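You operate a simulated robot arm through the tools that you are given. There is no shell and no other tool. Be economical: measure what you need, move in short steps, check, and stop when the job is done.

The job below is to be done with a simulated two-armed robot. You get a single attempt, and the scene is never put back.

JOB
Set up the sensor test on the cable bench.
Fine: black sensor alone from the drawer on to the bench top, drawer closed; yellow plug in the small yellow socket, then the grey isolator on. Set down upright: black sensor.
Where things are to end (x, y in the base frame): black sensor within 0.06 m of [0.77, 0.15].

The check looks at the end state, three seconds after you hand in, the way a careful person would. Anything else that was tipped, shoved, dropped, spilled or broken makes it a failure.

ROBOT AND FRAMES
Two 6-joint arms with two-finger grippers on one trunk, on a base that drives. Base frame: it is fixed to the floor where the robot stands at the start and does not move with it; the origin is under the middle of the robot, x ahead of it, y to its left, z up. Units: m, rad, N and s.
The left shoulder is at the start at [0.06, 0.143, 0.9], the right one opposite. With the tool pointing down near the work surface each hand reaches from about 0.32 to 0.72 m from the robot's upright axis, wherever it stands, measured 20 degrees to its own side. Places, roughly: drawer of the cable bench [0.7, 0.1, 0.8]; grey isolator [0.5, 0.3, 0.9]; inside of the drawer of the cable bench [0.8, 0.1, 0.7]; small yellow plug (3x3x6 cm) [0.5, 0.6, 0.9]; small yellow socket [0.4, 0.5, 0.9]; top of the cable bench [0.8, 0.2, 0.9]. Payload 2.45 kg a hand.
Tool frame (each hand has its own): the origin (TCP) lies between the finger pads and is the grasp point; the fingertips stand 0.026 m ahead of it; z points along the fingers, y is the line along which they close. The gripper opens to 0.096 m. The gripper's body begins 0.069 m behind the TCP.
Orientation is told as [roll, pitch, yaw] about the base's x, y, z axes, in that order, counted from this pose: with the fingers straight down and closing along the base's y, the tool's x points along the base's -x, its y along +y and its z along -z.

CONTROLS
- The arms move only by the tool apply_moves. It takes "left_increments", "right_increments" or both (then of equal length, played together; a hand with none holds still); each is a list of rows, each a list of 7 numbers: the shift along the tool's x, y, z in units of 25 mm (1.0 is 25 mm), then the turn, a rotation vector about the tool's x, y, z in units of 8 degrees (1.0 is 8 degrees), then the gripper command, from -1 (shut) to 1 (fully open), values between in proportion. In form: [[tx, ty, tz, ax, ay, az, grip], ...]. A call has 1 to 10 rows; each row shifts and turns the commanded pose from where the row before left it, along the tool's axes as they then stand. A call with a number of a shift or a turn outside -1 to 1 is refused whole. A row lasts 0.2 s, in which the tool goes at most 0.05 m and 0.15 rad; a call with a longer step from one row to the next is refused whole, and so is a gripper value outside its range. A pose out of reach is approached as far as the arm can. The call stops where the force on the tool passes 90 N (or 10 N more than at its start, if that is more) or the arm is blocked; 0.2 s more then pass. Each finger halts on what it meets, pressing with about 22 N; the grip force reading is that of the motor and also rises with nothing between the fingers. The clock runs only during rows and for 0.2 s after the last one: add rows that do not move to give the fingers time. It gives the time, the measured TCP pose, the force on the tool (base axes), the opening and the grip force at its end, in the units of the frame above (readings bear some noise), with the torque about the TCP (base axes, N m) and any sound that the robot's microphone picked up.
- Cameras (640 x 400 px; columns grow to the right, rows downward): "scene" is now at [0.1242, 0.0334, 1.4978]; the picture's right is [0.45, -0.89, -0.00], its down [-0.71, -0.36, -0.60] and it looks along [0.53, 0.27, -0.80] (base axes); focal length 251 px, centre (320, 200). "left" rides on the left gripper at [0.082, -0.003, -0.098] in its tool frame; the picture's right is [0.04, 1.00, 0.00], its down [-0.73, 0.03, -0.68] and it looks along [-0.68, 0.03, 0.73] (tool axes); focal length 256 px, centre (320, 200). "right" rides on the right gripper at [0.082, 0.003, -0.098] in its tool frame; the picture's right is [-0.04, 1.00, 0.00], its down [-0.73, -0.03, -0.68] and it looks along [-0.68, -0.03, 0.73] (tool axes); focal length 256 px, centre (320, 200). There is no depth. A picture from a camera that has moved, and an enlarged one, comes with that camera's place and axes in the base frame and with its lens.
- grab_frame(camera): a new picture of that camera. No time passes.
- lift_body(by): slides the trunk up (or, below 0, down) by that many m; the arms and the scene camera ride with it, the base frame stays. It gives what a move gives, with no picture.
- roll_base(legs): drives the robot by 1 to 6 legs, each [ahead, turn to the left] in m and rad, along the robot's own axes; the way and the turn of a leg run together, so that a leg with both is an arc; at most 1.5 m and 3.142 rad a leg. The arms and the cameras ride along, it lands a little off, and it stops where it bumps. It gives what a move gives.
- head_to(pan, tilt): turns the head with the scene camera to pan (to the left, within 1.501 rad either way) and tilt (down, from -0.506 to 1.204), counted from straight ahead of the robot. It gives what a move gives.
- inspect(camera, box): a new picture of the part [left, top, right, bottom] of that camera's present view, enlarged. No time passes.
- finish_job(): hands the job in; it is judged then, once.

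Go step by step. Nothing tells you exact positions but the pictures and the camera data: compare them with the known pose of the tool, close in by small moves and look again before you grip or let go. The budget is 120 turns and 92 pictures, counting those below and the enlarged ones. Unless the task says otherwise, let go and move clear before handing in.

The tools are called by a JSON object that holds its "name" and its "arguments". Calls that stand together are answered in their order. apply_moves: Moves the arms, as the interface text tells. Its arguments: {"type":"object","properties":{"left_increments":{"type":"array","items":{"type":"array","items":{"type":"number"}}},"right_increments":{"type":"array","items":{"type":"array","items":{"type":"number"}}}},"required":[]} The other tools are called the same way: lift_body (by) slides the trunk up or down; roll_base (legs) drives the base; head_to (pan, tilt) turns the head that bears the scene camera; grab_frame (camera) takes a picture; inspect (camera, box) takes an enlarged picture of a part of a camera's view; finish_job () hands the job in.

At the start:

```text
time: 0.0
left_ee_pos: [0.29, 0.3274, 1.2034]
left_orientation: [-0.001, -0.001, -0.001]
left_ft_force: [-0.5, 0.1, 0.5]
left_moment: [-0.02, 0.02, 0.02]
left_opening: 0.0961
left_gripper_force: 0.0
right_ee_pos: [0.3023, 0.0234, 1.1808]
right_orientation: [0.0, -0.001, 0.002]
right_ft_force: [0.2, -0.5, 0.6]
right_moment: [-0.03, 0.04, -0.02]
right_opening: 0.096
right_gripper_force: 0.1
trunk travel left (down, up): [-0.525, 0.065]
robot x, y, heading: [-0.0024, 0.0012, 0.002]
head pan, tilt: [0.471, 0.929]
```

scene: 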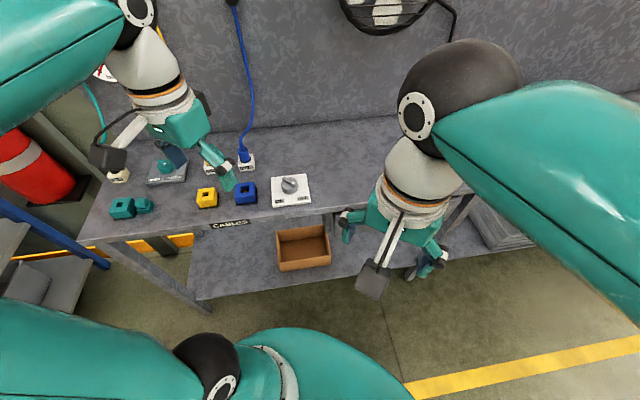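
right: 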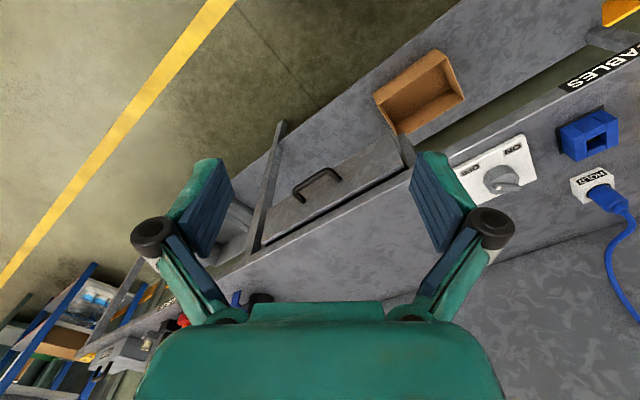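
left: 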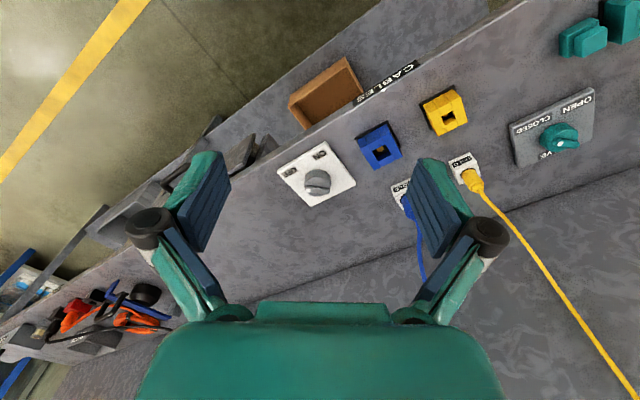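

I see a cable bench with sockets, plugs and the grey isolator, and the drawer front on the right part of the bench edge. I'll take closer looks first.

{"name": "inspect", "arguments": {"camera": "left", "box": [260, 60, 640, 300]}}

{"name": "inspect", "arguments": {"camera": "right", "box": [220, 60, 640, 320]}}

{"name": "inspect", "arguments": {"camera": "scene", "box": [80, 120, 340, 282]}}

```text
1.67 times, centred on (450, 180) of left
camera zoom: at [0.2078, 0.3254, 1.2997], right [-0.04, 1.0, 0.0], down [0.73, 0.03, 0.68], along [0.68, 0.03, -0.73], focal length 427 px, centre (103, 233)
```

zoom: 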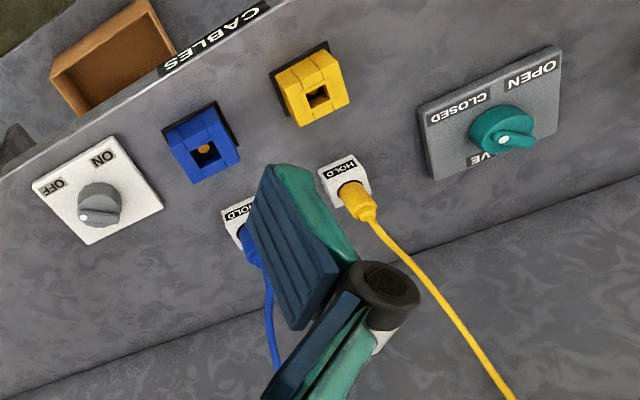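

```text
1.52 times, centred on (430, 190) of right
camera zoom: at [0.2204, 0.0249, 1.2799], right [0.04, 1.0, 0.0], down [0.73, -0.03, 0.68], along [0.68, -0.03, -0.73], focal length 390 px, centre (152, 215)
```

zoom: 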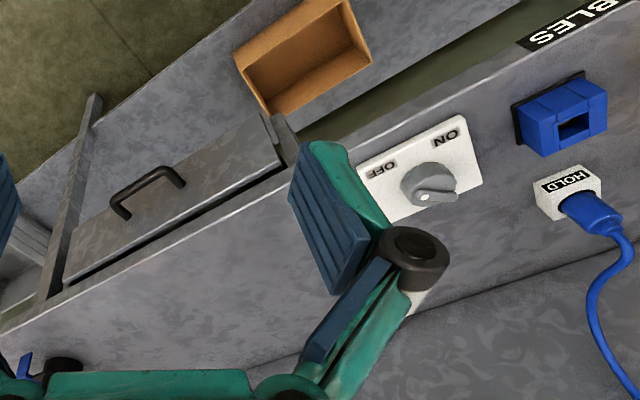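

```text
2.46 times, centred on (210, 201) of scene
camera zoom: at [0.1242, 0.0334, 1.4978], right [0.45, -0.89, 0.0], down [-0.71, -0.36, -0.6], along [0.53, 0.27, -0.8], focal length 617 px, centre (591, 198)
```

zoom: 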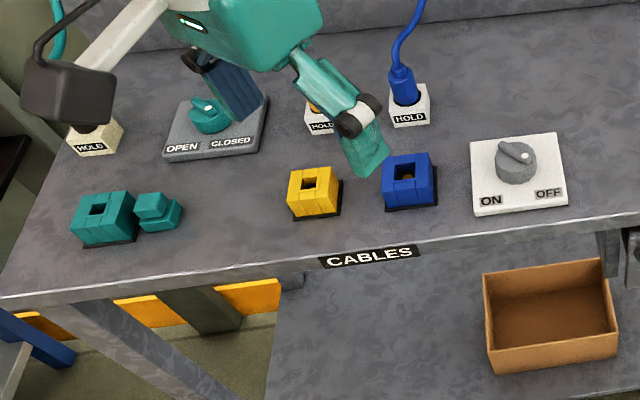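

The bench edge runs obliquely, about 0.63 rad to my left. The yellow socket is near (0.37, 0.53) with its hole up at z≈0.93, and the plug sits in a holder behind it near (0.48, 0.61). I'll square up to the bench and move a little closer.

{"name": "roll_base", "arguments": {"legs": [[0, 0.63], [0.1, 0]]}}

{"name": "head_to", "arguments": {"pan": 0.2, "tilt": 0.9}}

{"name": "grab_frame", "arguments": {"camera": "scene"}}

{"name": "grab_frame", "arguments": {"camera": "left"}}

```text
time: 3.1
left_ee_pos: [0.1226, 0.4957, 1.2036]
left_orientation: [-0.003, 0.002, 0.626]
left_ft_force: [-0.1, 0.0, 0.2]
left_moment: [-0.04, -0.01, 0.0]
left_opening: 0.096
left_gripper_force: 0.0
right_ee_pos: [0.3121, 0.2552, 1.1812]
right_orientation: [-0.003, -0.001, 0.627]
right_ft_force: [-0.6, 0.9, 0.4]
right_moment: [0.01, -0.04, 0.02]
right_opening: 0.0959
right_gripper_force: 0.0
trunk travel left (down, up): [-0.525, 0.065]
robot x, y, heading: [0.0842, 0.0502, 0.628]
head pan, tilt: [0.471, 0.929]
```

```text
time: 3.8
left_ee_pos: [0.1222, 0.4954, 1.2039]
left_orientation: [0.002, -0.002, 0.627]
left_ft_force: [0.5, 0.6, 0.6]
left_moment: [0.02, -0.03, -0.05]
left_opening: 0.0962
left_gripper_force: 0.1
right_ee_pos: [0.313, 0.2546, 1.1814]
right_orientation: [0.0, -0.001, 0.625]
right_ft_force: [-0.1, 0.1, -0.6]
right_moment: [0.01, 0.01, -0.01]
right_opening: 0.0959
right_gripper_force: 0.1
trunk travel left (down, up): [-0.525, 0.065]
robot x, y, heading: [0.0897, 0.0523, 0.63]
head pan, tilt: [0.201, 0.901]
```

```text
85 pictures are left
camera scene: at [0.1834, 0.142, 1.4999], right [0.74, -0.68, 0.0], down [-0.53, -0.58, -0.62], along [0.42, 0.46, -0.78], focal length 251 px, centre (320, 200)
```

scene: 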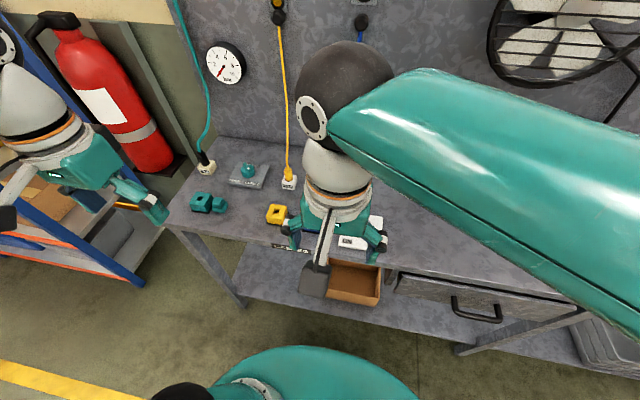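

```text
84 pictures are left
camera left: at [0.0578, 0.4436, 1.3008], right [-0.62, 0.79, 0.0], down [0.58, 0.45, 0.68], along [0.53, 0.42, -0.73], focal length 256 px, centre (320, 200)
```

left: 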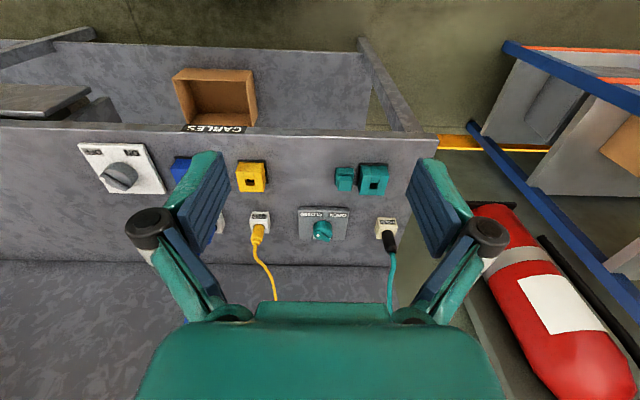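

Squared up now. I'll bring the left hand over the yellow socket for a closer look at the socket and plug.

{"name": "apply_moves", "arguments": {"left_increments": [[-0.8, -0.7, 0.5, 0, 0, 0, 1], [-0.8, -0.7, 0.5, 0, 0, 0, 1], [-0.8, -0.7, 0.5, 0, 0, 0, 1], [-0.8, -0.7, 0.5, 0, 0, 0, 1], [-0.8, -0.7, 0.5, 0, 0, 0, 1], [-0.8, -0.7, 0.5, 0, 0, 0, 1], [-0.8, -0.7, 0.5, 0, 0, 0, 1], [0, 0, 0, 0, 0, 0, 1]]}}

{"name": "grab_frame", "arguments": {"camera": "left"}}

{"name": "grab_frame", "arguments": {"camera": "right"}}

```text
time: 5.6
left_ee_pos: [0.3077, 0.477, 1.117]
left_orientation: [0.0, -0.003, 0.626]
left_ft_force: [-0.1, -0.3, 0.5]
left_moment: [0.02, -0.01, 0.03]
left_opening: 0.0957
left_gripper_force: 0.1
right_ee_pos: [0.3113, 0.2555, 1.1826]
right_orientation: [0.0, -0.001, 0.626]
right_ft_force: [-0.8, -0.6, -0.4]
right_moment: [-0.04, 0.02, 0.01]
right_opening: 0.0957
right_gripper_force: 0.0
trunk travel left (down, up): [-0.525, 0.065]
robot x, y, heading: [0.0881, 0.0511, 0.629]
head pan, tilt: [0.201, 0.901]
```

```text
83 pictures are left
camera left: at [0.2431, 0.4261, 1.2136], right [-0.62, 0.79, 0.0], down [0.58, 0.45, 0.68], along [0.54, 0.42, -0.73], focal length 256 px, centre (320, 200)
```

left: 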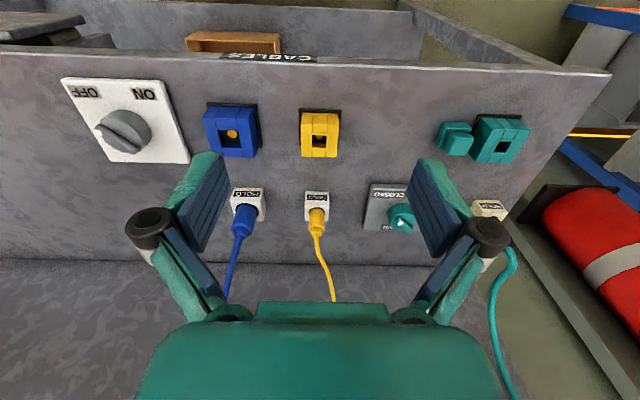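

```text
82 pictures are left
camera right: at [0.243, 0.2079, 1.2809], right [-0.55, 0.83, 0.0], down [0.61, 0.41, 0.68], along [0.57, 0.38, -0.73], focal length 256 px, centre (320, 200)
```

right: 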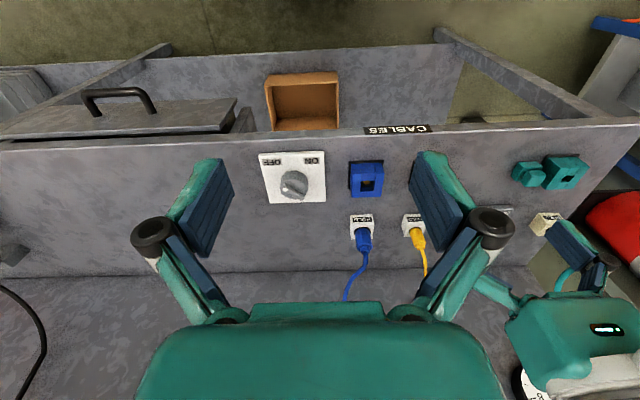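

{"name": "inspect", "arguments": {"camera": "left", "box": [240, 90, 400, 250]}}

{"name": "inspect", "arguments": {"camera": "scene", "box": [180, 130, 340, 270]}}

```text
2.50 times, centred on (320, 170) of left
camera zoom: at [0.2431, 0.4261, 1.2136], right [-0.62, 0.79, 0.0], down [0.58, 0.45, 0.68], along [0.54, 0.42, -0.73], focal length 640 px, centre (320, 275)
```

zoom: 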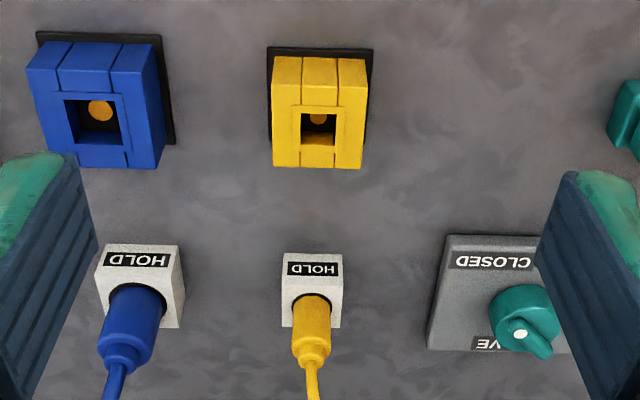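

```text
2.86 times, centred on (260, 200) of scene
camera zoom: at [0.1831, 0.1422, 1.4999], right [0.74, -0.68, 0.0], down [-0.53, -0.58, -0.62], along [0.42, 0.46, -0.78], focal length 716 px, centre (491, 200)
```

zoom: 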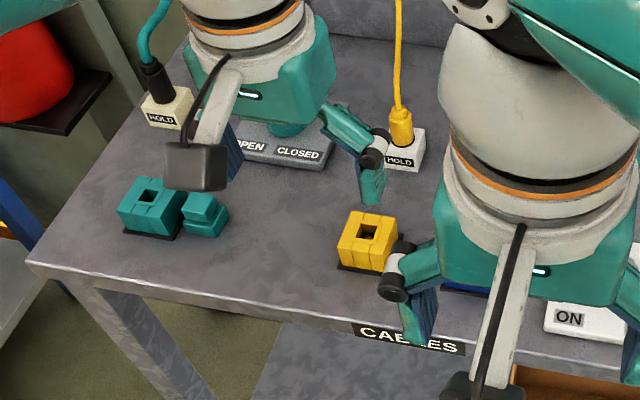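

The plug stands upright in its holder at about (0.472, 0.598) with its top near z 0.975, and the yellow socket opens upward at (0.374, 0.529). I'll tilt the left hand 25° so the palm clears the cable, then move to a pre-grasp above and in front of the plug.

{"name": "apply_moves", "arguments": {"left_increments": [[0, 0, 0, 0, -0.78, 0, 1], [0, 0, 0, 0, -0.78, 0, 1], [0, 0, 0, 0, -0.78, 0, 1], [0, 0, 0, 0, -0.78, 0, 1]]}}

{"name": "apply_moves", "arguments": {"left_increments": [[-0.6, 0, 0.89, 0, 0, 0, 1], [-0.6, 0, 0.89, 0, 0, 0, 1], [-0.6, 0, 0.89, 0, 0, 0, 1], [-0.6, 0, 0.89, 0, 0, 0, 1], [-0.6, 0, 0.89, 0, 0, 0, 1], [-0.6, 0, 0.89, 0, 0, 0, 1], [-0.6, 0, 0.89, 0, 0, 0, 1], [0, 0, 0, 0, 0, 0, 1]]}}

{"name": "grab_frame", "arguments": {"camera": "left"}}

{"name": "grab_frame", "arguments": {"camera": "scene"}}

```text
time: 6.6
left_ee_pos: [0.3076, 0.4775, 1.1167]
left_orientation: [0.0, -0.44, 0.628]
left_ft_force: [0.1, 1.2, 0.0]
left_moment: [-0.01, -0.01, -0.05]
left_opening: 0.0962
left_gripper_force: 0.1
right_ee_pos: [0.3125, 0.2543, 1.1808]
right_orientation: [0.0, 0.001, 0.626]
right_ft_force: [-0.1, 0.2, 1.0]
right_moment: [0.01, 0.0, 0.02]
right_opening: 0.0961
right_gripper_force: 0.1
trunk travel left (down, up): [-0.525, 0.065]
robot x, y, heading: [0.0894, 0.0493, 0.625]
head pan, tilt: [0.201, 0.901]
```

```text
time: 8.4
left_ee_pos: [0.4396, 0.5715, 1.02]
left_orientation: [0.0, -0.437, 0.626]
left_ft_force: [-0.5, -0.2, 0.0]
left_moment: [0.0, 0.0, 0.01]
left_opening: 0.0959
left_gripper_force: 0.0
right_ee_pos: [0.3118, 0.254, 1.1823]
right_orientation: [-0.001, 0.0, 0.626]
right_ft_force: [-0.1, -1.1, 0.1]
right_moment: [-0.02, 0.0, 0.02]
right_opening: 0.0958
right_gripper_force: 0.2
trunk travel left (down, up): [-0.525, 0.065]
robot x, y, heading: [0.0851, 0.0466, 0.628]
head pan, tilt: [0.201, 0.901]
```

```text
79 pictures are left
camera left: at [0.3468, 0.501, 1.0736], right [-0.61, 0.79, -0.02], down [0.29, 0.25, 0.93], along [0.73, 0.56, -0.38], focal length 256 px, centre (320, 200)
```

left: 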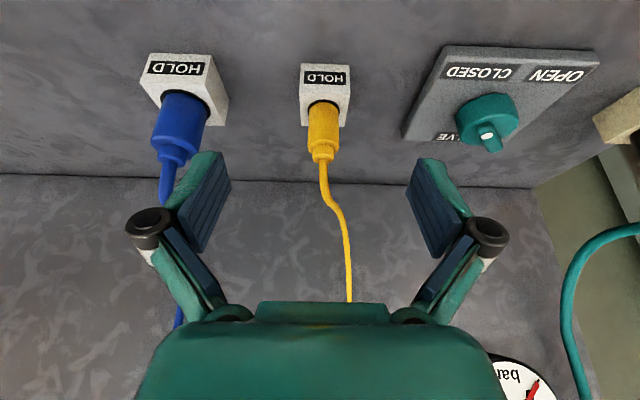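

```text
78 pictures are left
camera scene: at [0.1833, 0.142, 1.4999], right [0.74, -0.68, 0.0], down [-0.53, -0.58, -0.62], along [0.42, 0.46, -0.78], focal length 251 px, centre (320, 200)
```

scene: 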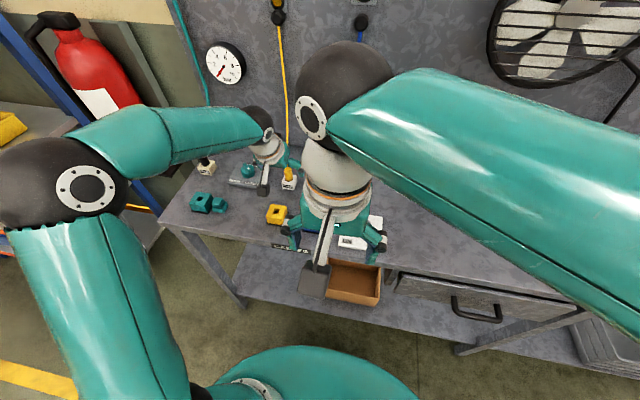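

Plug is centred between the fingers. Descending to grasp it just above the holder.

{"name": "apply_moves", "arguments": {"left_increments": [[-0.143, 0.03, 0.86, 0, 0, 0, 1], [-0.143, 0.03, 0.86, 0, 0, 0, 1], [-0.143, 0, 0.86, 0, 0, 0, 1], [0, 0, 0, 0, 0, 0, 1]]}}

{"name": "grab_frame", "arguments": {"camera": "left"}}

```text
time: 9.4
left_ee_pos: [0.4683, 0.5944, 0.9648]
left_orientation: [0.0, -0.437, 0.626]
left_ft_force: [0.0, -0.2, -0.1]
left_moment: [0.01, 0.01, -0.01]
left_opening: 0.096
left_gripper_force: 0.0
right_ee_pos: [0.3123, 0.255, 1.1819]
right_orientation: [-0.001, 0.0, 0.626]
right_ft_force: [-0.9, -0.3, 0.3]
right_moment: [0.02, 0.0, 0.01]
right_opening: 0.0958
right_gripper_force: 0.1
trunk travel left (down, up): [-0.525, 0.065]
robot x, y, heading: [0.0886, 0.0507, 0.627]
head pan, tilt: [0.201, 0.901]
```

```text
77 pictures are left
camera left: at [0.3753, 0.5243, 1.0198], right [-0.61, 0.79, -0.02], down [0.29, 0.24, 0.93], along [0.73, 0.56, -0.38], focal length 256 px, centre (320, 200)
```

left: 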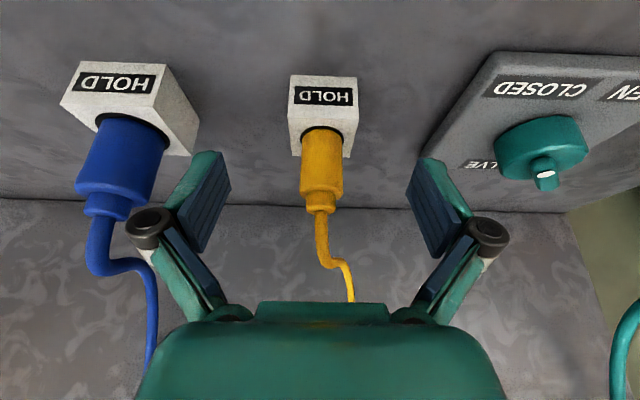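

The plug body sits between the pads. Closing on it.

{"name": "apply_moves", "arguments": {"left_increments": [[0, 0, 0, 0, 0, 0, -1], [0, 0, 0, 0, 0, 0, -1], [0, 0, 0, 0, 0, 0, -1], [0, 0, 0, 0, 0, 0, -1], [0, 0, 0, 0, 0, 0, -1]]}}

{"name": "grab_frame", "arguments": {"camera": "left"}}

```text
time: 10.6
left_ee_pos: [0.4676, 0.5945, 0.9667]
left_orientation: [0.0, -0.437, 0.626]
left_ft_force: [-0.4, -0.4, 0.7]
left_moment: [-0.02, -0.03, 0.03]
left_opening: 0.0227
left_gripper_force: 22.2
right_ee_pos: [0.312, 0.2551, 1.1817]
right_orientation: [-0.001, 0.0, 0.625]
right_ft_force: [-0.2, -0.1, 0.1]
right_moment: [0.01, 0.01, 0.0]
right_opening: 0.0964
right_gripper_force: 0.0
trunk travel left (down, up): [-0.525, 0.065]
robot x, y, heading: [0.0866, 0.0537, 0.626]
head pan, tilt: [0.201, 0.901]
```

```text
76 pictures are left
camera left: at [0.3756, 0.5244, 1.0197], right [-0.61, 0.79, -0.02], down [0.29, 0.25, 0.93], along [0.73, 0.56, -0.38], focal length 256 px, centre (320, 200)
```

left: 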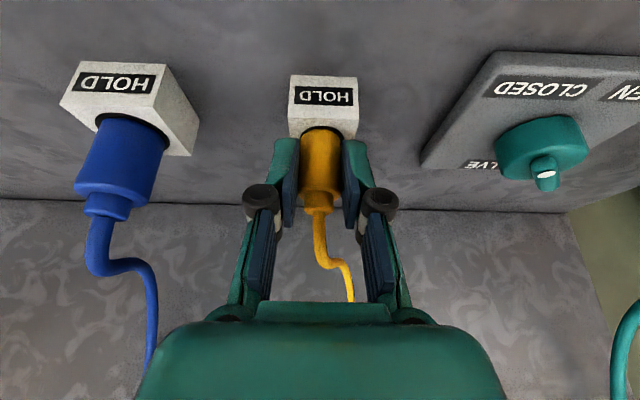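

Gripped (22.7 mm). Pulling the plug straight up.

{"name": "apply_moves", "arguments": {"left_increments": [[-0.2, 0, -0.42, 0, 0, 0, -1], [-0.39, 0, -0.84, 0, 0, 0, -1], [-0.39, 0, -0.84, 0, 0, 0, -1], [-0.39, 0, -0.84, 0, 0, 0, -1], [0, 0, 0, 0, 0, 0, -1]]}}

{"name": "grab_frame", "arguments": {"camera": "left"}}

{"name": "grab_frame", "arguments": {"camera": "right"}}

```text
time: 11.8
left_ee_pos: [0.4681, 0.595, 1.0461]
left_orientation: [-0.001, -0.436, 0.625]
left_ft_force: [0.3, -0.1, -0.2]
left_moment: [0.0, 0.02, 0.02]
left_opening: 0.0221
left_gripper_force: 22.2
right_ee_pos: [0.312, 0.2552, 1.1829]
right_orientation: [-0.001, 0.0, 0.624]
right_ft_force: [-0.5, -0.3, 1.1]
right_moment: [-0.01, -0.01, 0.02]
right_opening: 0.0961
right_gripper_force: 0.1
trunk travel left (down, up): [-0.525, 0.065]
robot x, y, heading: [0.0846, 0.0526, 0.63]
head pan, tilt: [0.201, 0.901]
```

```text
75 pictures are left
camera left: at [0.3761, 0.524, 1.1], right [-0.61, 0.79, -0.02], down [0.29, 0.25, 0.93], along [0.73, 0.56, -0.38], focal length 256 px, centre (320, 200)
```

left: 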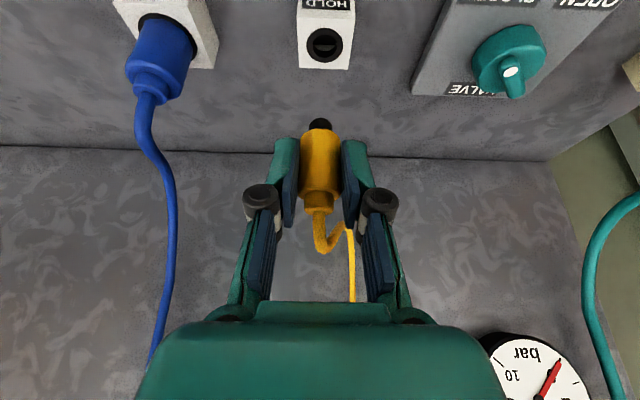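

```text
74 pictures are left
camera right: at [0.2441, 0.2084, 1.2806], right [-0.55, 0.83, 0.0], down [0.61, 0.41, 0.68], along [0.57, 0.37, -0.73], focal length 256 px, centre (320, 200)
```

right: 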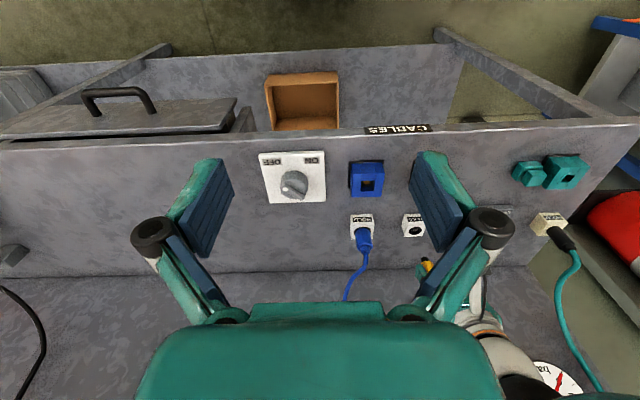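

Plug is out, with a short black tip beneath it. Carrying it back over the yellow socket at the same height.

{"name": "apply_moves", "arguments": {"left_increments": [[0.8, 0, -0.375, 0, 0, 0, -1], [0.8, 0, -0.375, 0, 0, 0, -1], [0.8, 0.07, -0.375, 0, 0, 0, -1], [0.8, 0, -0.375, 0, 0, 0, -1], [0.8, 0, -0.375, 0, 0, 0, -1], [0, 0, 0, 0, 0, 0, -1]]}}

{"name": "grab_frame", "arguments": {"camera": "left"}}

{"name": "inspect", "arguments": {"camera": "scene", "box": [200, 140, 360, 260]}}

```text
time: 13.2
left_ee_pos: [0.3791, 0.532, 1.0473]
left_orientation: [0.001, -0.436, 0.627]
left_ft_force: [0.7, 0.2, -0.4]
left_moment: [-0.02, 0.0, 0.0]
left_opening: 0.0225
left_gripper_force: 22.0
right_ee_pos: [0.3133, 0.2552, 1.1834]
right_orientation: [0.0, 0.002, 0.626]
right_ft_force: [0.7, -0.5, 0.2]
right_moment: [-0.07, 0.02, 0.0]
right_opening: 0.0961
right_gripper_force: 0.0
trunk travel left (down, up): [-0.525, 0.065]
robot x, y, heading: [0.0855, 0.0547, 0.63]
head pan, tilt: [0.201, 0.901]
```

```text
73 pictures are left
camera left: at [0.2851, 0.4606, 1.1005], right [-0.61, 0.79, -0.02], down [0.29, 0.25, 0.93], along [0.73, 0.56, -0.38], focal length 256 px, centre (320, 200)
```

left: 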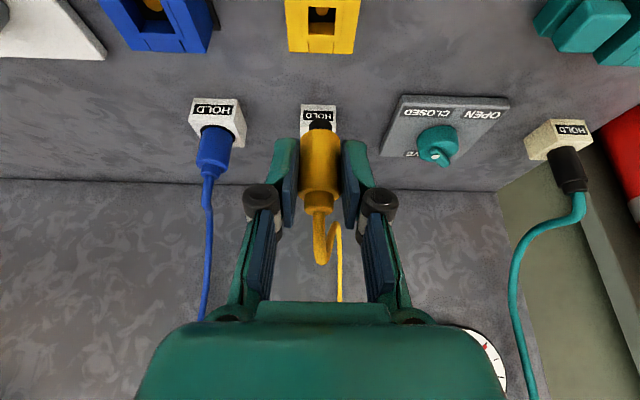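

```text
3.33 times, centred on (280, 200) of scene
camera zoom: at [0.1845, 0.1428, 1.4998], right [0.74, -0.68, 0.0], down [-0.53, -0.58, -0.62], along [0.42, 0.46, -0.78], focal length 836 px, centre (453, 200)
```

zoom: 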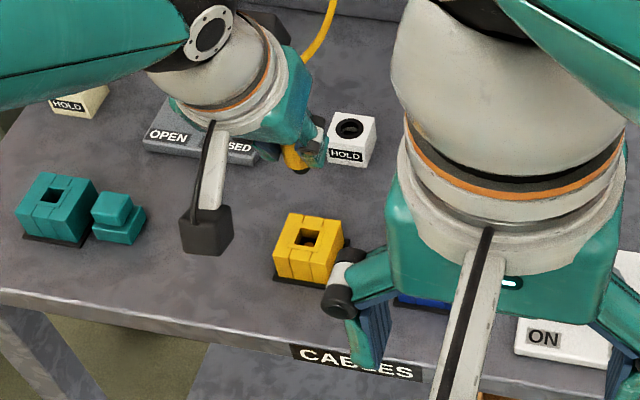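

The hole is just in front of and below the plug, laterally aligned. Descending part way, then checking alignment.

{"name": "apply_moves", "arguments": {"left_increments": [[0.556, 0, 0.955, 0, 0, 0, -1], [0.556, 0, 0.955, 0, 0, 0, -1], [0, 0, 0, 0, 0, 0, -1]]}}

{"name": "inspect", "arguments": {"camera": "left", "box": [220, 0, 420, 220]}}

{"name": "inspect", "arguments": {"camera": "scene", "box": [220, 160, 320, 240]}}

```text
time: 14.0
left_ee_pos: [0.3722, 0.5293, 0.9925]
left_orientation: [0.001, -0.436, 0.627]
left_ft_force: [-0.2, 0.5, -0.7]
left_moment: [-0.01, -0.01, 0.01]
left_opening: 0.0226
left_gripper_force: 22.2
right_ee_pos: [0.3122, 0.2539, 1.1807]
right_orientation: [0.0, 0.001, 0.625]
right_ft_force: [0.2, 1.0, 0.9]
right_moment: [0.01, 0.0, -0.01]
right_opening: 0.0959
right_gripper_force: 0.1
trunk travel left (down, up): [-0.525, 0.065]
robot x, y, heading: [0.089, 0.0536, 0.632]
head pan, tilt: [0.201, 0.901]
```

```text
1.82 times, centred on (320, 110) of left
camera zoom: at [0.2809, 0.4577, 1.0453], right [-0.61, 0.79, -0.02], down [0.29, 0.25, 0.93], along [0.73, 0.56, -0.38], focal length 465 px, centre (320, 364)
```

zoom: 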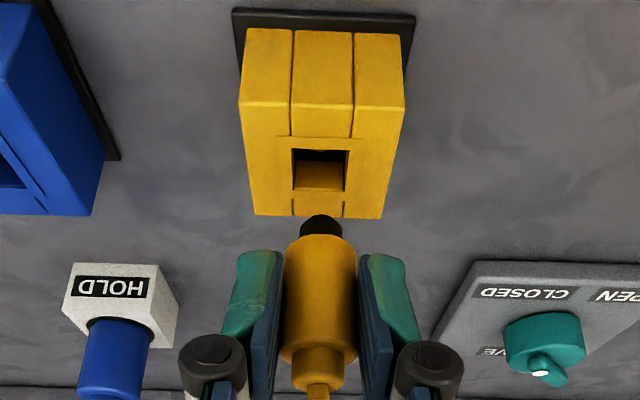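

```text
5.00 times, centred on (270, 200) of scene
camera zoom: at [0.1838, 0.1423, 1.4999], right [0.74, -0.68, 0.0], down [-0.53, -0.58, -0.62], along [0.42, 0.46, -0.78], focal length 1254 px, centre (570, 200)
```

zoom: 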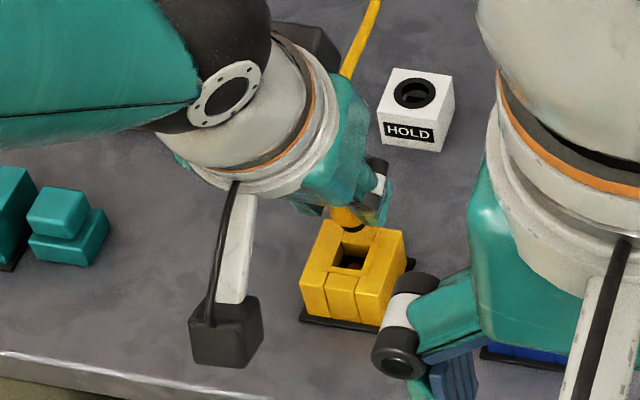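

Looks aligned within a couple of mm. I'll lower another 15 mm and zoom in before insertion.

{"name": "apply_moves", "arguments": {"left_increments": [[0.25, 0, 0.54, 0, 0, 0, -1], [0, 0, 0, 0, 0, 0, -1]]}}

{"name": "inspect", "arguments": {"camera": "left", "box": [270, 50, 370, 150]}}

{"name": "inspect", "arguments": {"camera": "scene", "box": [255, 190, 310, 230]}}

```text
time: 14.6
left_ee_pos: [0.3748, 0.5293, 0.9789]
left_orientation: [0.0, -0.442, 0.628]
left_ft_force: [2.7, 3.0, 14.9]
left_moment: [0.26, -0.26, -0.03]
left_opening: 0.0228
left_gripper_force: 21.7
right_ee_pos: [0.3123, 0.2551, 1.1824]
right_orientation: [0.0, 0.001, 0.626]
right_ft_force: [0.2, -1.1, -0.4]
right_moment: [-0.03, 0.01, 0.0]
right_opening: 0.096
right_gripper_force: 0.0
trunk travel left (down, up): [-0.525, 0.065]
robot x, y, heading: [0.0851, 0.0495, 0.625]
head pan, tilt: [0.201, 0.901]
```

```text
4.00 times, centred on (320, 100) of left
camera zoom: at [0.2814, 0.458, 1.0319], right [-0.61, 0.79, -0.02], down [0.28, 0.24, 0.93], along [0.74, 0.56, -0.37], focal length 1024 px, centre (320, 600)
```

zoom: 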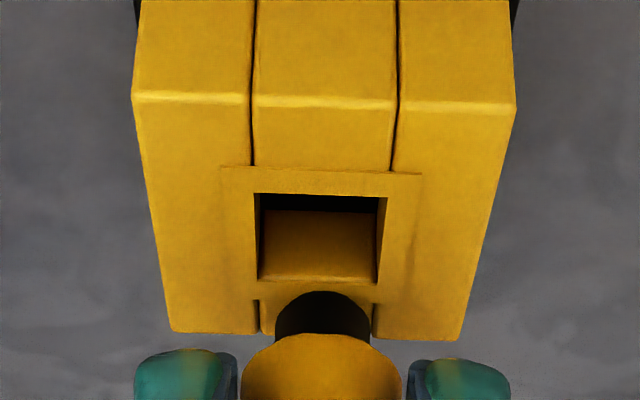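

```text
10.00 times, centred on (282, 210) of scene
camera zoom: at [0.1835, 0.1417, 1.5001], right [0.74, -0.68, 0.0], down [-0.53, -0.58, -0.62], along [0.42, 0.46, -0.78], focal length 2508 px, centre (695, 100)
```

zoom: 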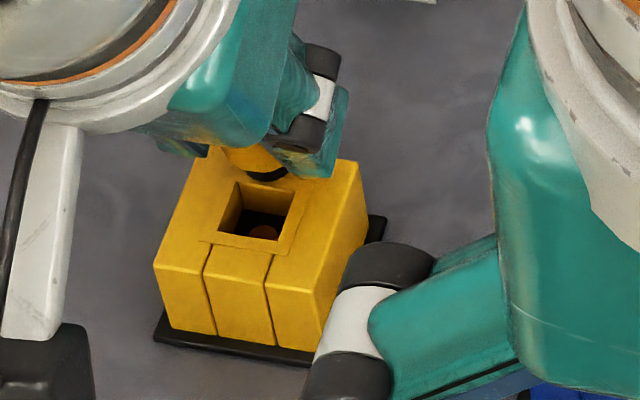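

The tip touched the socket top about 17 mm behind the hole. Lifting 12 mm, shifting toward me 17 mm and 1 mm to the right, then checking again.

{"name": "apply_moves", "arguments": {"left_increments": [[-0.2, 0, -0.43, 0, 0, 0, -1], [0.634, -0.05, -0.296, 0, 0, 0, -1], [0, 0, 0, 0, 0, 0, -1]]}}

{"name": "inspect", "arguments": {"camera": "left", "box": [270, 50, 370, 150]}}

{"name": "inspect", "arguments": {"camera": "scene", "box": [255, 190, 310, 230]}}

```text
time: 15.4
left_ee_pos: [0.3595, 0.5178, 0.988]
left_orientation: [0.0, -0.436, 0.624]
left_ft_force: [-0.6, 0.0, -1.4]
left_moment: [-0.04, 0.04, 0.02]
left_opening: 0.0225
left_gripper_force: 22.1
right_ee_pos: [0.3127, 0.2548, 1.183]
right_orientation: [0.002, 0.001, 0.626]
right_ft_force: [0.0, 1.0, 0.8]
right_moment: [-0.02, 0.01, -0.02]
right_opening: 0.0958
right_gripper_force: 0.0
trunk travel left (down, up): [-0.525, 0.065]
robot x, y, heading: [0.0856, 0.0518, 0.625]
head pan, tilt: [0.201, 0.901]
```

```text
4.00 times, centred on (320, 100) of left
camera zoom: at [0.268, 0.4476, 1.0418], right [-0.61, 0.79, -0.02], down [0.29, 0.25, 0.92], along [0.73, 0.56, -0.38], focal length 1024 px, centre (320, 600)
```

zoom: 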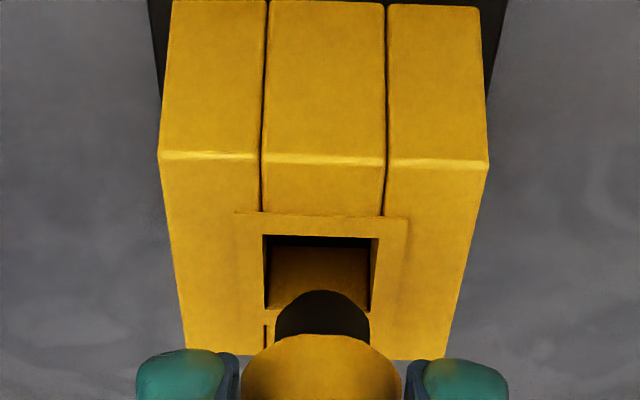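

```text
10.00 times, centred on (282, 210) of scene
camera zoom: at [0.1845, 0.1429, 1.4997], right [0.74, -0.68, 0.0], down [-0.53, -0.58, -0.62], along [0.42, 0.46, -0.78], focal length 2508 px, centre (695, 100)
```

zoom: 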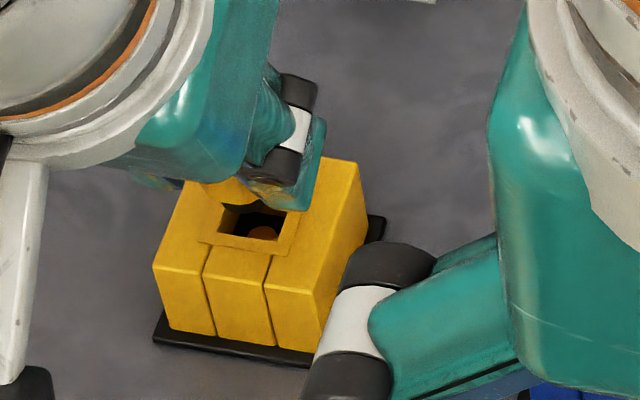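

By my numbers the tip is now centred over the hole, about 9 mm above it. Lowering straight down slowly.

{"name": "apply_moves", "arguments": {"left_increments": [[0.1, -0.01, 0.22, 0, 0, 0, -1], [0.1, 0, 0.22, 0, 0, 0, -1], [0.08, 0, 0.18, 0, 0, 0, -1], [0, 0, 0, 0, 0, 0, -1]]}}

{"name": "inspect", "arguments": {"camera": "left", "box": [270, 50, 370, 150]}}

```text
time: 16.4
left_ee_pos: [0.3603, 0.5181, 0.9735]
left_orientation: [0.0, -0.437, 0.625]
left_ft_force: [1.8, 2.7, 4.6]
left_moment: [0.14, -0.25, 0.0]
left_opening: 0.0228
left_gripper_force: 22.5
right_ee_pos: [0.3126, 0.2546, 1.1823]
right_orientation: [0.0, 0.001, 0.625]
right_ft_force: [-0.4, 0.2, -0.2]
right_moment: [0.01, -0.01, -0.01]
right_opening: 0.0956
right_gripper_force: 0.1
trunk travel left (down, up): [-0.525, 0.065]
robot x, y, heading: [0.0852, 0.0508, 0.633]
head pan, tilt: [0.201, 0.901]
```

```text
4.00 times, centred on (320, 100) of left
camera zoom: at [0.2683, 0.4472, 1.0261], right [-0.61, 0.79, -0.02], down [0.29, 0.24, 0.93], along [0.73, 0.56, -0.38], focal length 1024 px, centre (320, 600)
```

zoom: 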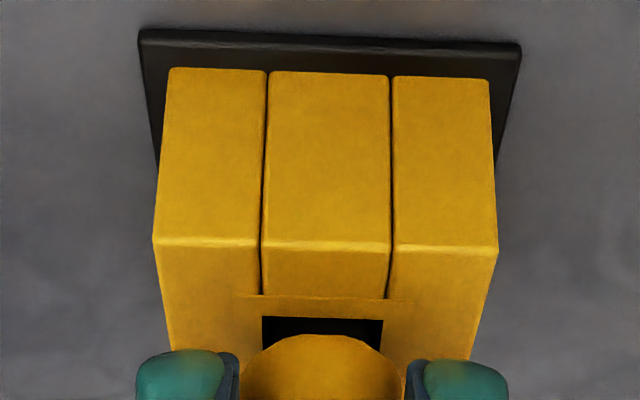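

The tip has entered the hole. Continuing down until it seats.

{"name": "apply_moves", "arguments": {"left_increments": [[0.06, 0, 0.2, 0, 0, 0, -1], [0.08, 0, 0.18, 0, 0, 0, -1], [0, 0, 0, 0, 0, 0, -1]]}}

{"name": "inspect", "arguments": {"camera": "left", "box": [270, 50, 370, 150]}}

```text
time: 17.2
left_ee_pos: [0.359, 0.5187, 0.9648]
left_orientation: [0.0, -0.44, 0.626]
left_ft_force: [0.7, 3.6, 16.5]
left_moment: [0.17, -0.11, 0.03]
left_opening: 0.0231
left_gripper_force: 22.1
right_ee_pos: [0.3119, 0.2544, 1.1811]
right_orientation: [0.0, 0.0, 0.625]
right_ft_force: [-0.2, 0.8, -0.1]
right_moment: [0.0, 0.0, -0.02]
right_opening: 0.0959
right_gripper_force: 0.0
trunk travel left (down, up): [-0.525, 0.065]
robot x, y, heading: [0.0895, 0.0556, 0.629]
head pan, tilt: [0.201, 0.901]
```

```text
4.00 times, centred on (320, 100) of left
camera zoom: at [0.2682, 0.4471, 1.017], right [-0.61, 0.79, -0.02], down [0.29, 0.24, 0.93], along [0.73, 0.56, -0.38], focal length 1024 px, centre (320, 600)
```

zoom: 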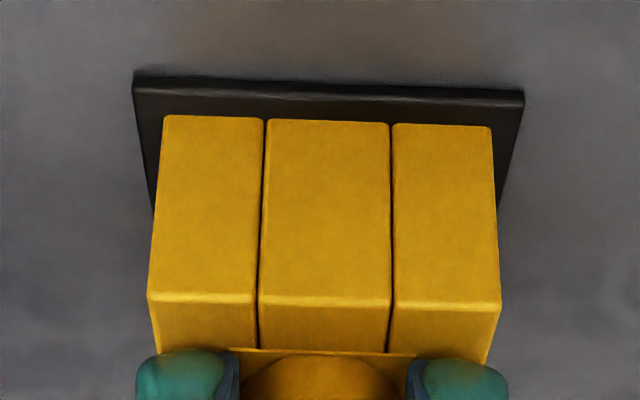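

Resistance is 16 N with the body near the rim. I'll press a little further to be sure it is fully seated.

{"name": "apply_moves", "arguments": {"left_increments": [[0.04, 0, 0.1, 0, 0, 0, -1], [0.05, 0, 0.1, 0, 0, 0, -1], [0, 0, 0, 0, 0, 0, -1]]}}

{"name": "inspect", "arguments": {"camera": "left", "box": [240, 50, 400, 210]}}

{"name": "inspect", "arguments": {"camera": "scene", "box": [255, 190, 310, 230]}}

```text
time: 18.0
left_ee_pos: [0.36, 0.5171, 0.9628]
left_orientation: [0.0, -0.45, 0.628]
left_ft_force: [-5.4, 1.4, 45.5]
left_moment: [0.01, 0.13, -0.2]
left_opening: 0.0229
left_gripper_force: 22.1
right_ee_pos: [0.3112, 0.2528, 1.1844]
right_orientation: [-0.001, -0.004, 0.628]
right_ft_force: [-0.4, 0.0, 0.3]
right_moment: [-0.02, -0.01, 0.02]
right_opening: 0.0961
right_gripper_force: 0.0
trunk travel left (down, up): [-0.525, 0.065]
robot x, y, heading: [0.0845, 0.0507, 0.628]
head pan, tilt: [0.201, 0.901]
```

```text
2.50 times, centred on (320, 130) of left
camera zoom: at [0.2675, 0.4464, 1.0144], right [-0.62, 0.79, -0.02], down [0.28, 0.24, 0.93], along [0.74, 0.57, -0.37], focal length 640 px, centre (320, 375)
```

zoom: 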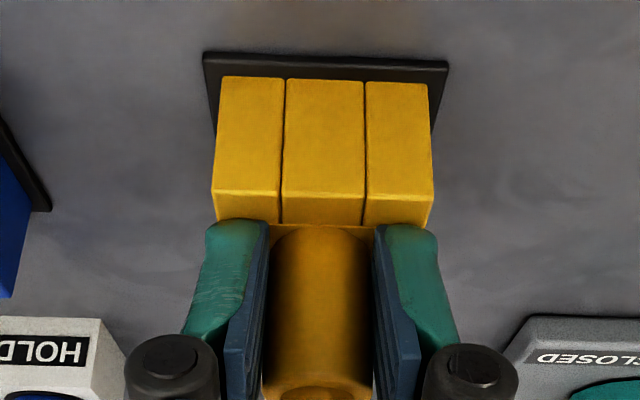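

```text
10.00 times, centred on (282, 210) of scene
camera zoom: at [0.1804, 0.1386, 1.5007], right [0.74, -0.68, 0.0], down [-0.53, -0.58, -0.62], along [0.42, 0.46, -0.78], focal length 2508 px, centre (695, 100)
```

zoom: 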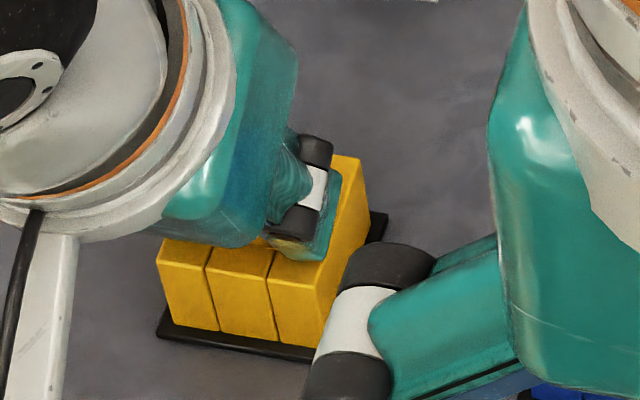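

It's firmly stopped at 45 N. I'll relieve the pressure, let go and back up to see how it sits.

{"name": "apply_moves", "arguments": {"left_increments": [[-0.06, 0, -0.14, 0, 0, 0, -1], [0, 0, 0, 0, 0, 0, -0.3], [0, 0, 0, 0, 0, 0, 0.2], [0, 0, 0, 0, 0, 0, 0.6], [0, 0, 0, 0, 0, 0, 0.6]]}}

{"name": "grab_frame", "arguments": {"camera": "left"}}

```text
time: 19.2
left_ee_pos: [0.3607, 0.5172, 0.9597]
left_orientation: [-0.001, -0.434, 0.628]
left_ft_force: [-0.5, 0.6, 0.3]
left_moment: [0.03, 0.01, -0.02]
left_opening: 0.0769
left_gripper_force: 0.0
right_ee_pos: [0.3127, 0.2542, 1.1815]
right_orientation: [0.002, -0.002, 0.625]
right_ft_force: [-0.1, 0.5, -0.2]
right_moment: [-0.02, 0.0, -0.04]
right_opening: 0.0957
right_gripper_force: 0.0
trunk travel left (down, up): [-0.525, 0.065]
robot x, y, heading: [0.0829, 0.0514, 0.63]
head pan, tilt: [0.201, 0.901]
```

```text
61 pictures are left
camera left: at [0.2682, 0.4472, 1.0138], right [-0.61, 0.79, -0.02], down [0.29, 0.25, 0.92], along [0.73, 0.56, -0.38], focal length 256 px, centre (320, 200)
```

left: 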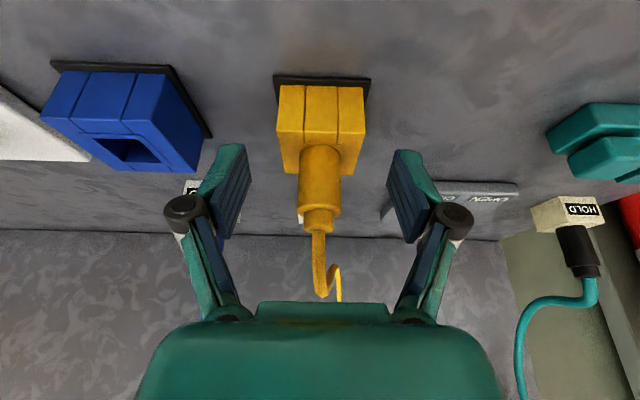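

{"name": "apply_moves", "arguments": {"left_increments": [[0, 0, -0.9, 0, 0, 0, 0.6], [0, 0, -0.9, 0, 0, 0, 1], [0, 0, -0.9, 0, 0, 0, 1], [0, 0, -0.5, 0, 0, 0, 1]]}}

{"name": "inspect", "arguments": {"camera": "left", "box": [240, 40, 400, 200]}}

{"name": "inspect", "arguments": {"camera": "scene", "box": [240, 170, 320, 230]}}

```text
time: 20.2
left_ee_pos: [0.3327, 0.4981, 1.0337]
left_orientation: [-0.001, -0.435, 0.625]
left_ft_force: [0.9, -0.2, -0.8]
left_moment: [0.0, 0.0, -0.06]
left_opening: 0.096
left_gripper_force: 0.0
right_ee_pos: [0.3123, 0.2543, 1.1815]
right_orientation: [0.001, 0.001, 0.625]
right_ft_force: [0.4, -0.4, -0.3]
right_moment: [0.01, -0.04, -0.01]
right_opening: 0.0959
right_gripper_force: 0.1
trunk travel left (down, up): [-0.525, 0.065]
robot x, y, heading: [0.0852, 0.0501, 0.625]
head pan, tilt: [0.201, 0.901]
```

```text
2.50 times, centred on (320, 120) of left
camera zoom: at [0.2406, 0.4274, 1.087], right [-0.61, 0.79, -0.02], down [0.29, 0.25, 0.93], along [0.73, 0.56, -0.38], focal length 640 px, centre (320, 400)
```

zoom: 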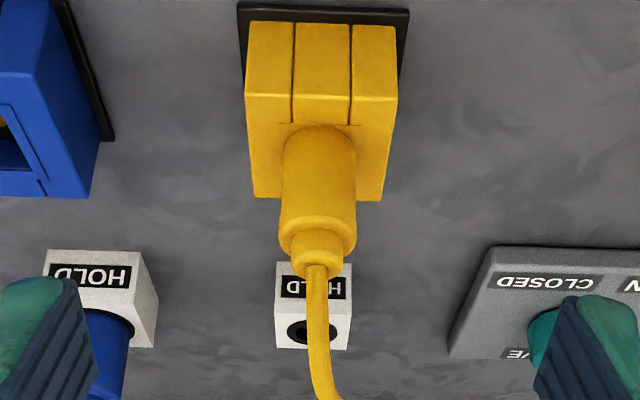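

```text
6.67 times, centred on (280, 200) of scene
camera zoom: at [0.1838, 0.1424, 1.4998], right [0.74, -0.68, 0.0], down [-0.53, -0.58, -0.62], along [0.42, 0.46, -0.78], focal length 1672 px, centre (587, 200)
```

zoom: 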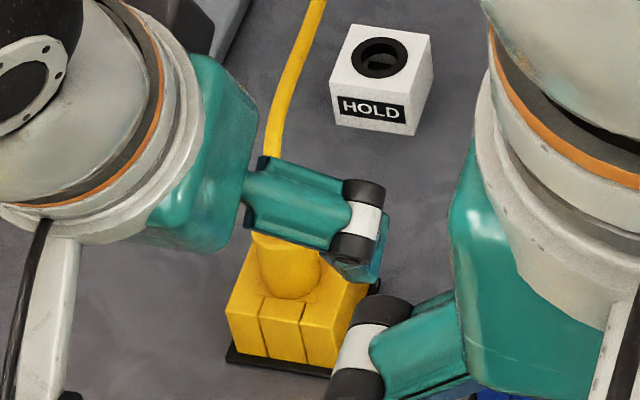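

The plug sits flush and upright on the yellow socket. Next I'll back the left hand off clear of the cable and bring the right hand over the isolator.

{"name": "apply_moves", "arguments": {"left_increments": [[0.6, 0, -0.8, 0, 0, 0, 1], [0.6, 0, -0.8, 0, 0, 0, 1], [0.6, 0, -0.8, 0, 0, 0, 1], [0.6, 0, -0.8, 0, 0, 0, 1], [0.6, 0.4, -0.5, 0, 0, 0, 1], [0.6, 0.4, -0.5, 0, 0, 0, 1], [0, 0, 0, 0, 0, 0, 1]], "right_increments": [[0, 0, 0, 0, 0, 0, 1], [0, 0, 0, 0, 0, 0, 1], [-0.9, -0.45, 0.7, 0, 0, 0, 1], [-0.9, -0.45, 0.7, 0, 0, 0, 1], [-0.9, -0.45, 0.7, 0, 0, 0, 1], [-0.9, -0.45, 0.7, 0, 0, 0, 1], [0, 0, 0, 0, 0, 0, 1]]}}

{"name": "grab_frame", "arguments": {"camera": "right"}}

{"name": "grab_frame", "arguments": {"camera": "scene"}}

```text
time: 21.8
left_ee_pos: [0.2177, 0.4403, 1.0908]
left_orientation: [0.0, -0.437, 0.625]
left_ft_force: [-0.7, 0.0, 0.3]
left_moment: [0.01, 0.0, 0.01]
left_opening: 0.0959
left_gripper_force: 0.0
right_ee_pos: [0.4114, 0.2705, 1.1114]
right_orientation: [-0.001, 0.0, 0.627]
right_ft_force: [0.6, -0.1, -0.2]
right_moment: [0.0, 0.0, 0.01]
right_opening: 0.0961
right_gripper_force: 0.1
trunk travel left (down, up): [-0.525, 0.065]
robot x, y, heading: [0.0868, 0.0481, 0.63]
head pan, tilt: [0.201, 0.901]
```

```text
58 pictures are left
camera right: at [0.3429, 0.224, 1.2102], right [-0.55, 0.83, 0.0], down [0.61, 0.41, 0.68], along [0.57, 0.38, -0.73], focal length 256 px, centre (320, 200)
```

right: 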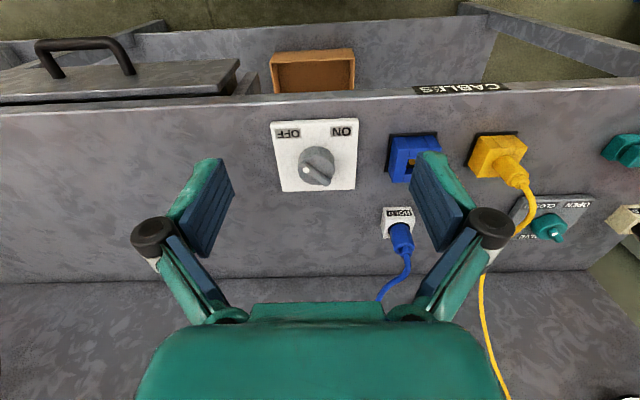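

```text
57 pictures are left
camera scene: at [0.1838, 0.1424, 1.4998], right [0.74, -0.68, 0.0], down [-0.53, -0.58, -0.62], along [0.42, 0.46, -0.78], focal length 251 px, centre (320, 200)
```

scene: 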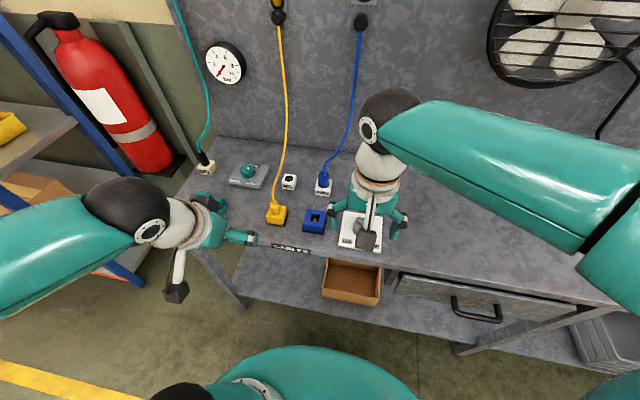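

{"name": "inspect", "arguments": {"camera": "right", "box": [250, 100, 380, 210]}}

```text
3.64 times, centred on (315, 155) of right
camera zoom: at [0.3429, 0.224, 1.2102], right [-0.55, 0.83, 0.0], down [0.61, 0.41, 0.68], along [0.57, 0.38, -0.73], focal length 931 px, centre (338, 364)
```

zoom: 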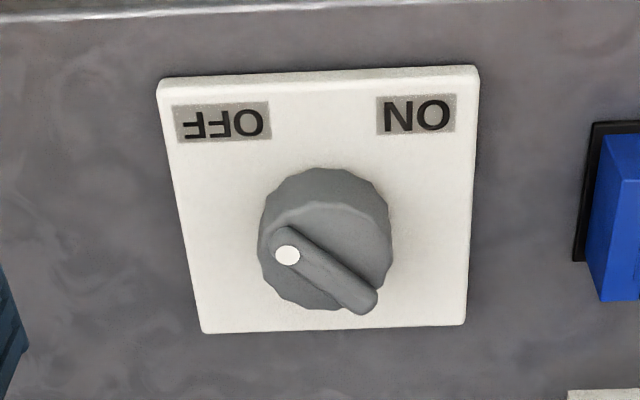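

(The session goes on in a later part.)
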